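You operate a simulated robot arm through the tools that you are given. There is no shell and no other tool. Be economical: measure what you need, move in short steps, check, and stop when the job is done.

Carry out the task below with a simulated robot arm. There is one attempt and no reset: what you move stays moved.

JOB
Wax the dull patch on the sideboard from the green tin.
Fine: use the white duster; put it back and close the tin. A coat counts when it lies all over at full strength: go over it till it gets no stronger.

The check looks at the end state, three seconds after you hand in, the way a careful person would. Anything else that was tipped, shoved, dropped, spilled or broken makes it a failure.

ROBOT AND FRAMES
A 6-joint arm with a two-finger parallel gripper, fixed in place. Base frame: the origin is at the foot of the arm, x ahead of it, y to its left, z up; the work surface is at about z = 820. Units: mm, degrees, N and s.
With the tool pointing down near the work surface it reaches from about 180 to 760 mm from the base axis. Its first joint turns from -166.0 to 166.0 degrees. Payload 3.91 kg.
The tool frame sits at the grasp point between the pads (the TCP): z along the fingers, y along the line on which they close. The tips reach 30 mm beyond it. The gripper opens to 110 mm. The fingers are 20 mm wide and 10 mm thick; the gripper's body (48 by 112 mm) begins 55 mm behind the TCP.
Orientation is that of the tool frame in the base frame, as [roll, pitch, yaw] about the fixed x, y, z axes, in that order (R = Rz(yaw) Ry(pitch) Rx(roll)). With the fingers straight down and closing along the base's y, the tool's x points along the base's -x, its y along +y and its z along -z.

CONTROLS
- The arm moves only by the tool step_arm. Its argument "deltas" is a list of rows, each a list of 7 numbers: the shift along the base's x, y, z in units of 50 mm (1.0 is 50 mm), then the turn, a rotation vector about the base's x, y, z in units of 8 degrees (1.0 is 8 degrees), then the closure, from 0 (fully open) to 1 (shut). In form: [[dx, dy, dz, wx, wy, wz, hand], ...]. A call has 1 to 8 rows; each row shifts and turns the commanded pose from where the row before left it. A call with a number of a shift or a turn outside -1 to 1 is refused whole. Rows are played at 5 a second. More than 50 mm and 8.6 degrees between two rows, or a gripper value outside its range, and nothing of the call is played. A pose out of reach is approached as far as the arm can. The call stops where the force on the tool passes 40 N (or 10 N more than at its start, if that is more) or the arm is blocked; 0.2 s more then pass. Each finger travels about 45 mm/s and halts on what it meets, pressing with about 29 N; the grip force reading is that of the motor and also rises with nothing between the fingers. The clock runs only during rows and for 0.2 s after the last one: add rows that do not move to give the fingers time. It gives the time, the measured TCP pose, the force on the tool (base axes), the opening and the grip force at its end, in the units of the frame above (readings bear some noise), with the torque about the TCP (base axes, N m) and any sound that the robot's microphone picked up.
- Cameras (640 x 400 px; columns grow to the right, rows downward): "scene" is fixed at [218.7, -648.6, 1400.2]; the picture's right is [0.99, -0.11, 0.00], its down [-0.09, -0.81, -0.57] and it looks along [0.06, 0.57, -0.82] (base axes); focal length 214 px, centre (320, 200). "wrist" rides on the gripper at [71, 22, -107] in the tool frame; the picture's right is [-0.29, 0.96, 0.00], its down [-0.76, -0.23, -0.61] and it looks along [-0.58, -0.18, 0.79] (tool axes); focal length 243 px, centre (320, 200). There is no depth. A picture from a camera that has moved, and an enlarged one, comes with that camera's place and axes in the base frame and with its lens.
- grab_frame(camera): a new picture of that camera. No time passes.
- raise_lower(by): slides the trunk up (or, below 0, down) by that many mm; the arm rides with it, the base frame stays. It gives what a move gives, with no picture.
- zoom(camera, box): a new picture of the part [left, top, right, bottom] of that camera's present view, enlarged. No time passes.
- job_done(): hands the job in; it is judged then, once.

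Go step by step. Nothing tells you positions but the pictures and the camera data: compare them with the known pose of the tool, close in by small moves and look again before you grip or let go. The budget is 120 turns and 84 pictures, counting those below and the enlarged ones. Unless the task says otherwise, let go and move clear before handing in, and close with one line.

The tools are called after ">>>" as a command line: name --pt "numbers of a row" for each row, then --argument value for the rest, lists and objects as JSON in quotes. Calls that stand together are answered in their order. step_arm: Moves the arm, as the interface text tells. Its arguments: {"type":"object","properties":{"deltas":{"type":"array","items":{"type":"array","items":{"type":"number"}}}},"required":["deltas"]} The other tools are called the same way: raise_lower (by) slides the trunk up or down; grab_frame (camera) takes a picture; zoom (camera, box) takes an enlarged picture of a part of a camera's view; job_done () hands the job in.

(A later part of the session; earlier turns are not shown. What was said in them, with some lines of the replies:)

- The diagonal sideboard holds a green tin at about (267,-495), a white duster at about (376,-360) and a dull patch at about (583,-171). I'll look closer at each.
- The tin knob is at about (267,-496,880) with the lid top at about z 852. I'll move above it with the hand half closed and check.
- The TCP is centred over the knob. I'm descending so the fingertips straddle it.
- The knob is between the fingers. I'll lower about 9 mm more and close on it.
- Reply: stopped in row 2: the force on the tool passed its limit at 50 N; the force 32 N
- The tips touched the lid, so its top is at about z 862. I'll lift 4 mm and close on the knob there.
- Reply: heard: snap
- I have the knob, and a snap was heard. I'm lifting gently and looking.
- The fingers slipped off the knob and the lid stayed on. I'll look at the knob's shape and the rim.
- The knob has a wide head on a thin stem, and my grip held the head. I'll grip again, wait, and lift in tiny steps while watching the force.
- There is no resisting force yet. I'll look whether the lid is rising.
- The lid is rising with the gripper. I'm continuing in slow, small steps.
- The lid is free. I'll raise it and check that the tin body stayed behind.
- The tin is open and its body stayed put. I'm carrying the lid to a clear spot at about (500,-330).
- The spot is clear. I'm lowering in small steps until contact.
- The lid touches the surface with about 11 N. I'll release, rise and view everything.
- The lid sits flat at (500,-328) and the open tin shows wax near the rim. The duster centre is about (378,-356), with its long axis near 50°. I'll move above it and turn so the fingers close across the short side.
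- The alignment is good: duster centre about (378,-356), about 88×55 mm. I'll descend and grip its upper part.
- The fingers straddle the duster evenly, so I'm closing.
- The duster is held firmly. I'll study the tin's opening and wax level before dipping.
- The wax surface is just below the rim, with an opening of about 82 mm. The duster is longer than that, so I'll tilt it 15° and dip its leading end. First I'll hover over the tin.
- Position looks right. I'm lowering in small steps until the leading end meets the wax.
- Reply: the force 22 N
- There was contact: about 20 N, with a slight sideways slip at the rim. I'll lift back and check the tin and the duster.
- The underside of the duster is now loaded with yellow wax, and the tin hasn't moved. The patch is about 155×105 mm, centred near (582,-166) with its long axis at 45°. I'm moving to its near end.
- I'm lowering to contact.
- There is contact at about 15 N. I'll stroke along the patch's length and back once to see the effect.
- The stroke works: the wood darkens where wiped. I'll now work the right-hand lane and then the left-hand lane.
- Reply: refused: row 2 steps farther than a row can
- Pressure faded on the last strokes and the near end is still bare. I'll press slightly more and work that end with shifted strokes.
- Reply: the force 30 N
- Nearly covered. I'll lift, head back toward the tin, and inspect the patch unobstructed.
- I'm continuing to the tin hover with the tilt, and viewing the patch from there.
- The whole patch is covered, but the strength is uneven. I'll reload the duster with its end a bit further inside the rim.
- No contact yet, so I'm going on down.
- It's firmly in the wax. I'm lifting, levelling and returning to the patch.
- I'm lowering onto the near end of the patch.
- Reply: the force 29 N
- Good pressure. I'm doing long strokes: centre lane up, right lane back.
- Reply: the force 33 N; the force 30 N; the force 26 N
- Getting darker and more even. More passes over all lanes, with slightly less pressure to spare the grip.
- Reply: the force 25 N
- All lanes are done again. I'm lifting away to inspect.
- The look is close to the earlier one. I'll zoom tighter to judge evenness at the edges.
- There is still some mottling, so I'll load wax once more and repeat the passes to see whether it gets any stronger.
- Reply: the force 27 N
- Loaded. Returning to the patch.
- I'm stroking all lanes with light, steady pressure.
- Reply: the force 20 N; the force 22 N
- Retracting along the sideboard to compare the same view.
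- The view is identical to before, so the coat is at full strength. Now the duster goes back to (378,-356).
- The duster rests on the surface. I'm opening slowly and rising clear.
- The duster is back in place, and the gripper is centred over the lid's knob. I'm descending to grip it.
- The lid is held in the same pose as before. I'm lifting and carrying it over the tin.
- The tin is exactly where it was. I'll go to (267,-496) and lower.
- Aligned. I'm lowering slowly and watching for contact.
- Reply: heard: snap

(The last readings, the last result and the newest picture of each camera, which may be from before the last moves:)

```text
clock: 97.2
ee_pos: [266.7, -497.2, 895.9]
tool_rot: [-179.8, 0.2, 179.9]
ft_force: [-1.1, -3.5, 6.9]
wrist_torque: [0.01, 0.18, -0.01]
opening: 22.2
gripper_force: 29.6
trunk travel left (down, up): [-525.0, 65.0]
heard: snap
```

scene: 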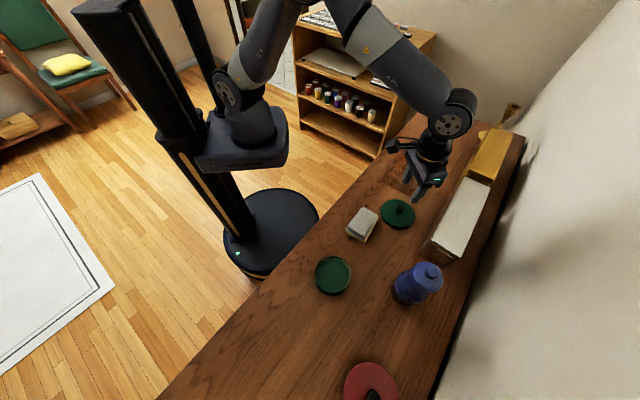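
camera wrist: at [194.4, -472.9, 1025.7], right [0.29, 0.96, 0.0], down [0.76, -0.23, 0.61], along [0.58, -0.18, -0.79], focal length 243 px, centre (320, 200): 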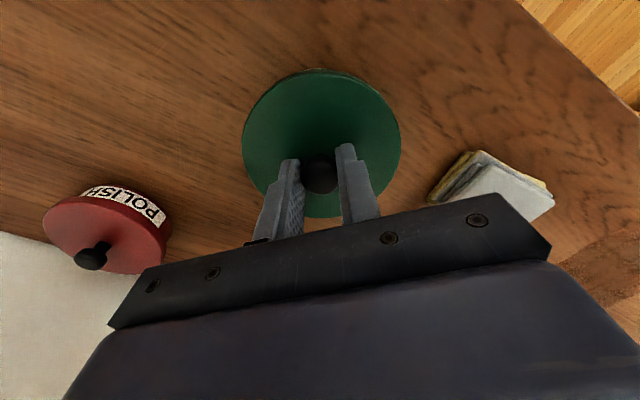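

A snap was heard at seating height. I'll press lightly once more to confirm it's fully down.

>>> step_arm --pt "0 0 -0.04 0 0 0 1"

>>> step_arm --pt "0 0 -0.03 0 0 0 1"

```text
clock: 97.6
ee_pos: [267.7, -497.7, 895.4]
tool_rot: [-179.5, 0.3, -180.0]
ft_force: [-1.7, -4.6, 26.2]
wrist_torque: [-0.13, 0.26, -0.03]
opening: 21.9
gripper_force: 28.9
trunk travel left (down, up): [-525.0, 65.0]
```

```text
clock: 98.0
ee_pos: [267.7, -498.4, 894.2]
tool_rot: [-179.5, 0.3, -180.0]
ft_force: [-0.1, -11.2, 28.6]
wrist_torque: [-0.25, -0.09, -0.01]
opening: 22.2
gripper_force: 28.7
trunk travel left (down, up): [-525.0, 65.0]
```

The lid is seated. I'm releasing, rising clear and inspecting.

>>> step_arm --pt "0 0 0.05 0 0 0 0.75" --pt "0 0 0 0 0 0 0.6" --pt "0 0 0 0 0 0 0.5" --pt "0 0 0.5 0 0 0 0.5" --pt "0 0 0.9 0 0 0 0.5" --pt "0 0.3 0.9 0 0 0 0.5" --pt "0 0.5 0.8 0 0 0 0.5" --pt "0 0.6 0.7 0 0 0 0.5"

>>> grab_frame --camera "scene"

>>> zoom --camera "scene" --box '[295, 235, 375, 305]'

>>> grab_frame --camera "wrist"

>>> zoom --camera "scene" --box '[340, 140, 440, 250]'

```text
clock: 99.8
ee_pos: [268.0, -425.9, 1082.7]
tool_rot: [-179.9, 0.2, -180.0]
ft_force: [0.1, -0.5, -0.2]
wrist_torque: [0.03, -0.02, -0.02]
opening: 55.0
gripper_force: 0.0
trunk travel left (down, up): [-525.0, 65.0]
```

```text
22 pictures are left
```

scene: 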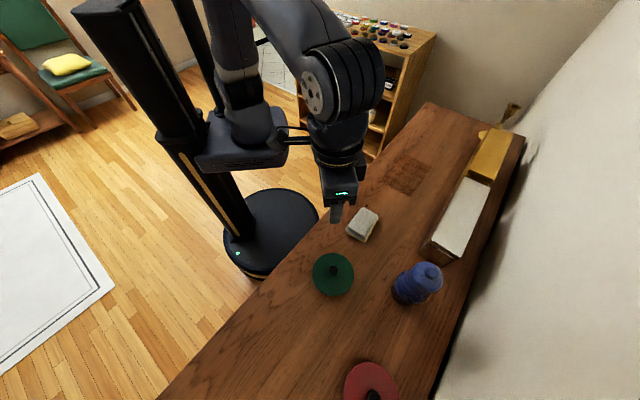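

```text
5.71 times, centred on (335, 270) of scene
camera zoom: at [218.7, -648.6, 1400.2], right [0.99, -0.11, 0.0], down [-0.09, -0.81, -0.57], along [0.06, 0.57, -0.82], focal length 1226 px, centre (234, -200)
```

zoom: 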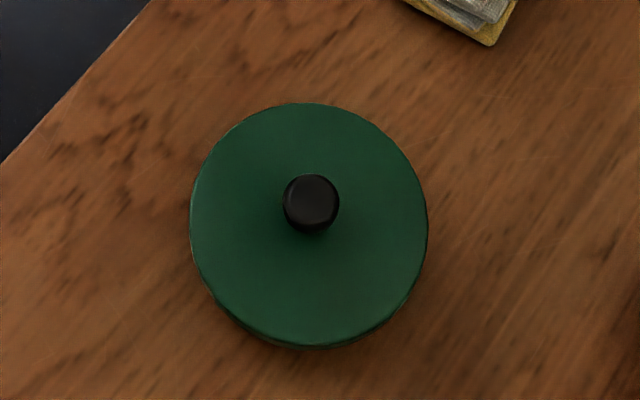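

```text
20 pictures are left
camera wrist: at [196.0, -403.9, 1190.1], right [0.29, 0.96, 0.0], down [0.76, -0.23, 0.61], along [0.58, -0.18, -0.79], focal length 243 px, centre (320, 200)
```

wrist: 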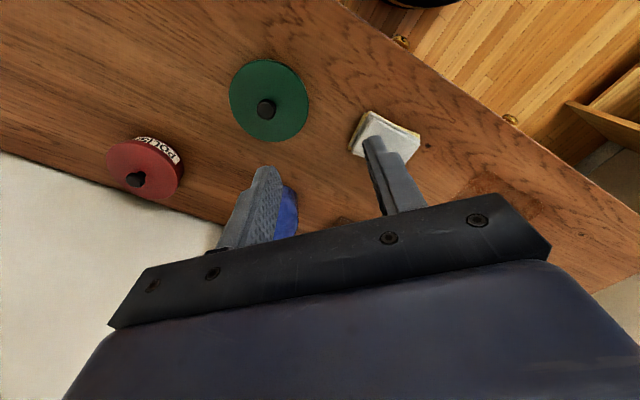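

```text
3.64 times, centred on (390, 195) of scene
camera zoom: at [218.7, -648.6, 1400.2], right [0.99, -0.11, 0.0], down [-0.09, -0.81, -0.57], along [0.06, 0.57, -0.82], focal length 780 px, centre (66, 218)
```

zoom: 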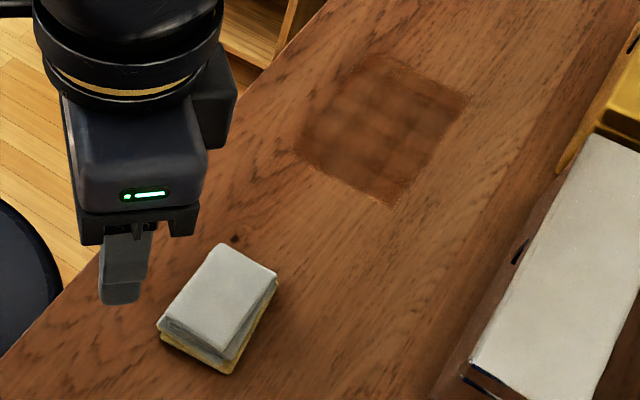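

The lid is on flat and the duster is back. One last close look at the now unobstructed patch.

>>> zoom --camera "scene" --box '[379, 148, 435, 204]'

```text
7.14 times, centred on (407, 176) of scene
camera zoom: at [218.7, -648.6, 1400.2], right [0.99, -0.11, 0.0], down [-0.09, -0.81, -0.57], along [0.06, 0.57, -0.82], focal length 1532 px, centre (-301, 371)
```

zoom: 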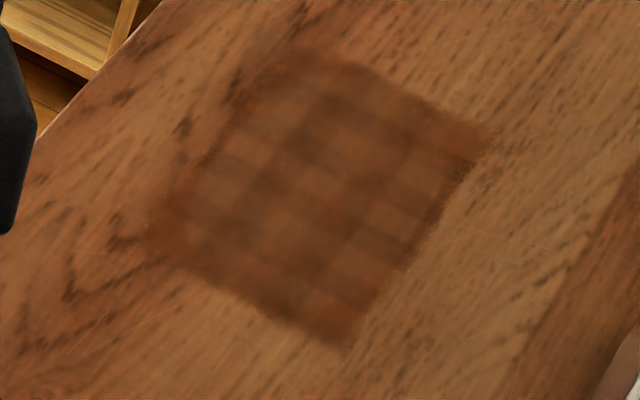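

The coat covers the whole former patch and matches the previous view, the tin is closed, the duster is back, and the arm is clear. I'm handing in.

>>> job_done

```text
The job is handed in.
```

The dull patch is waxed all over from the green tin, and a further loaded pass made it no stronger. The white duster is back in its place, the lid is snapped on, and nothing else was moved.
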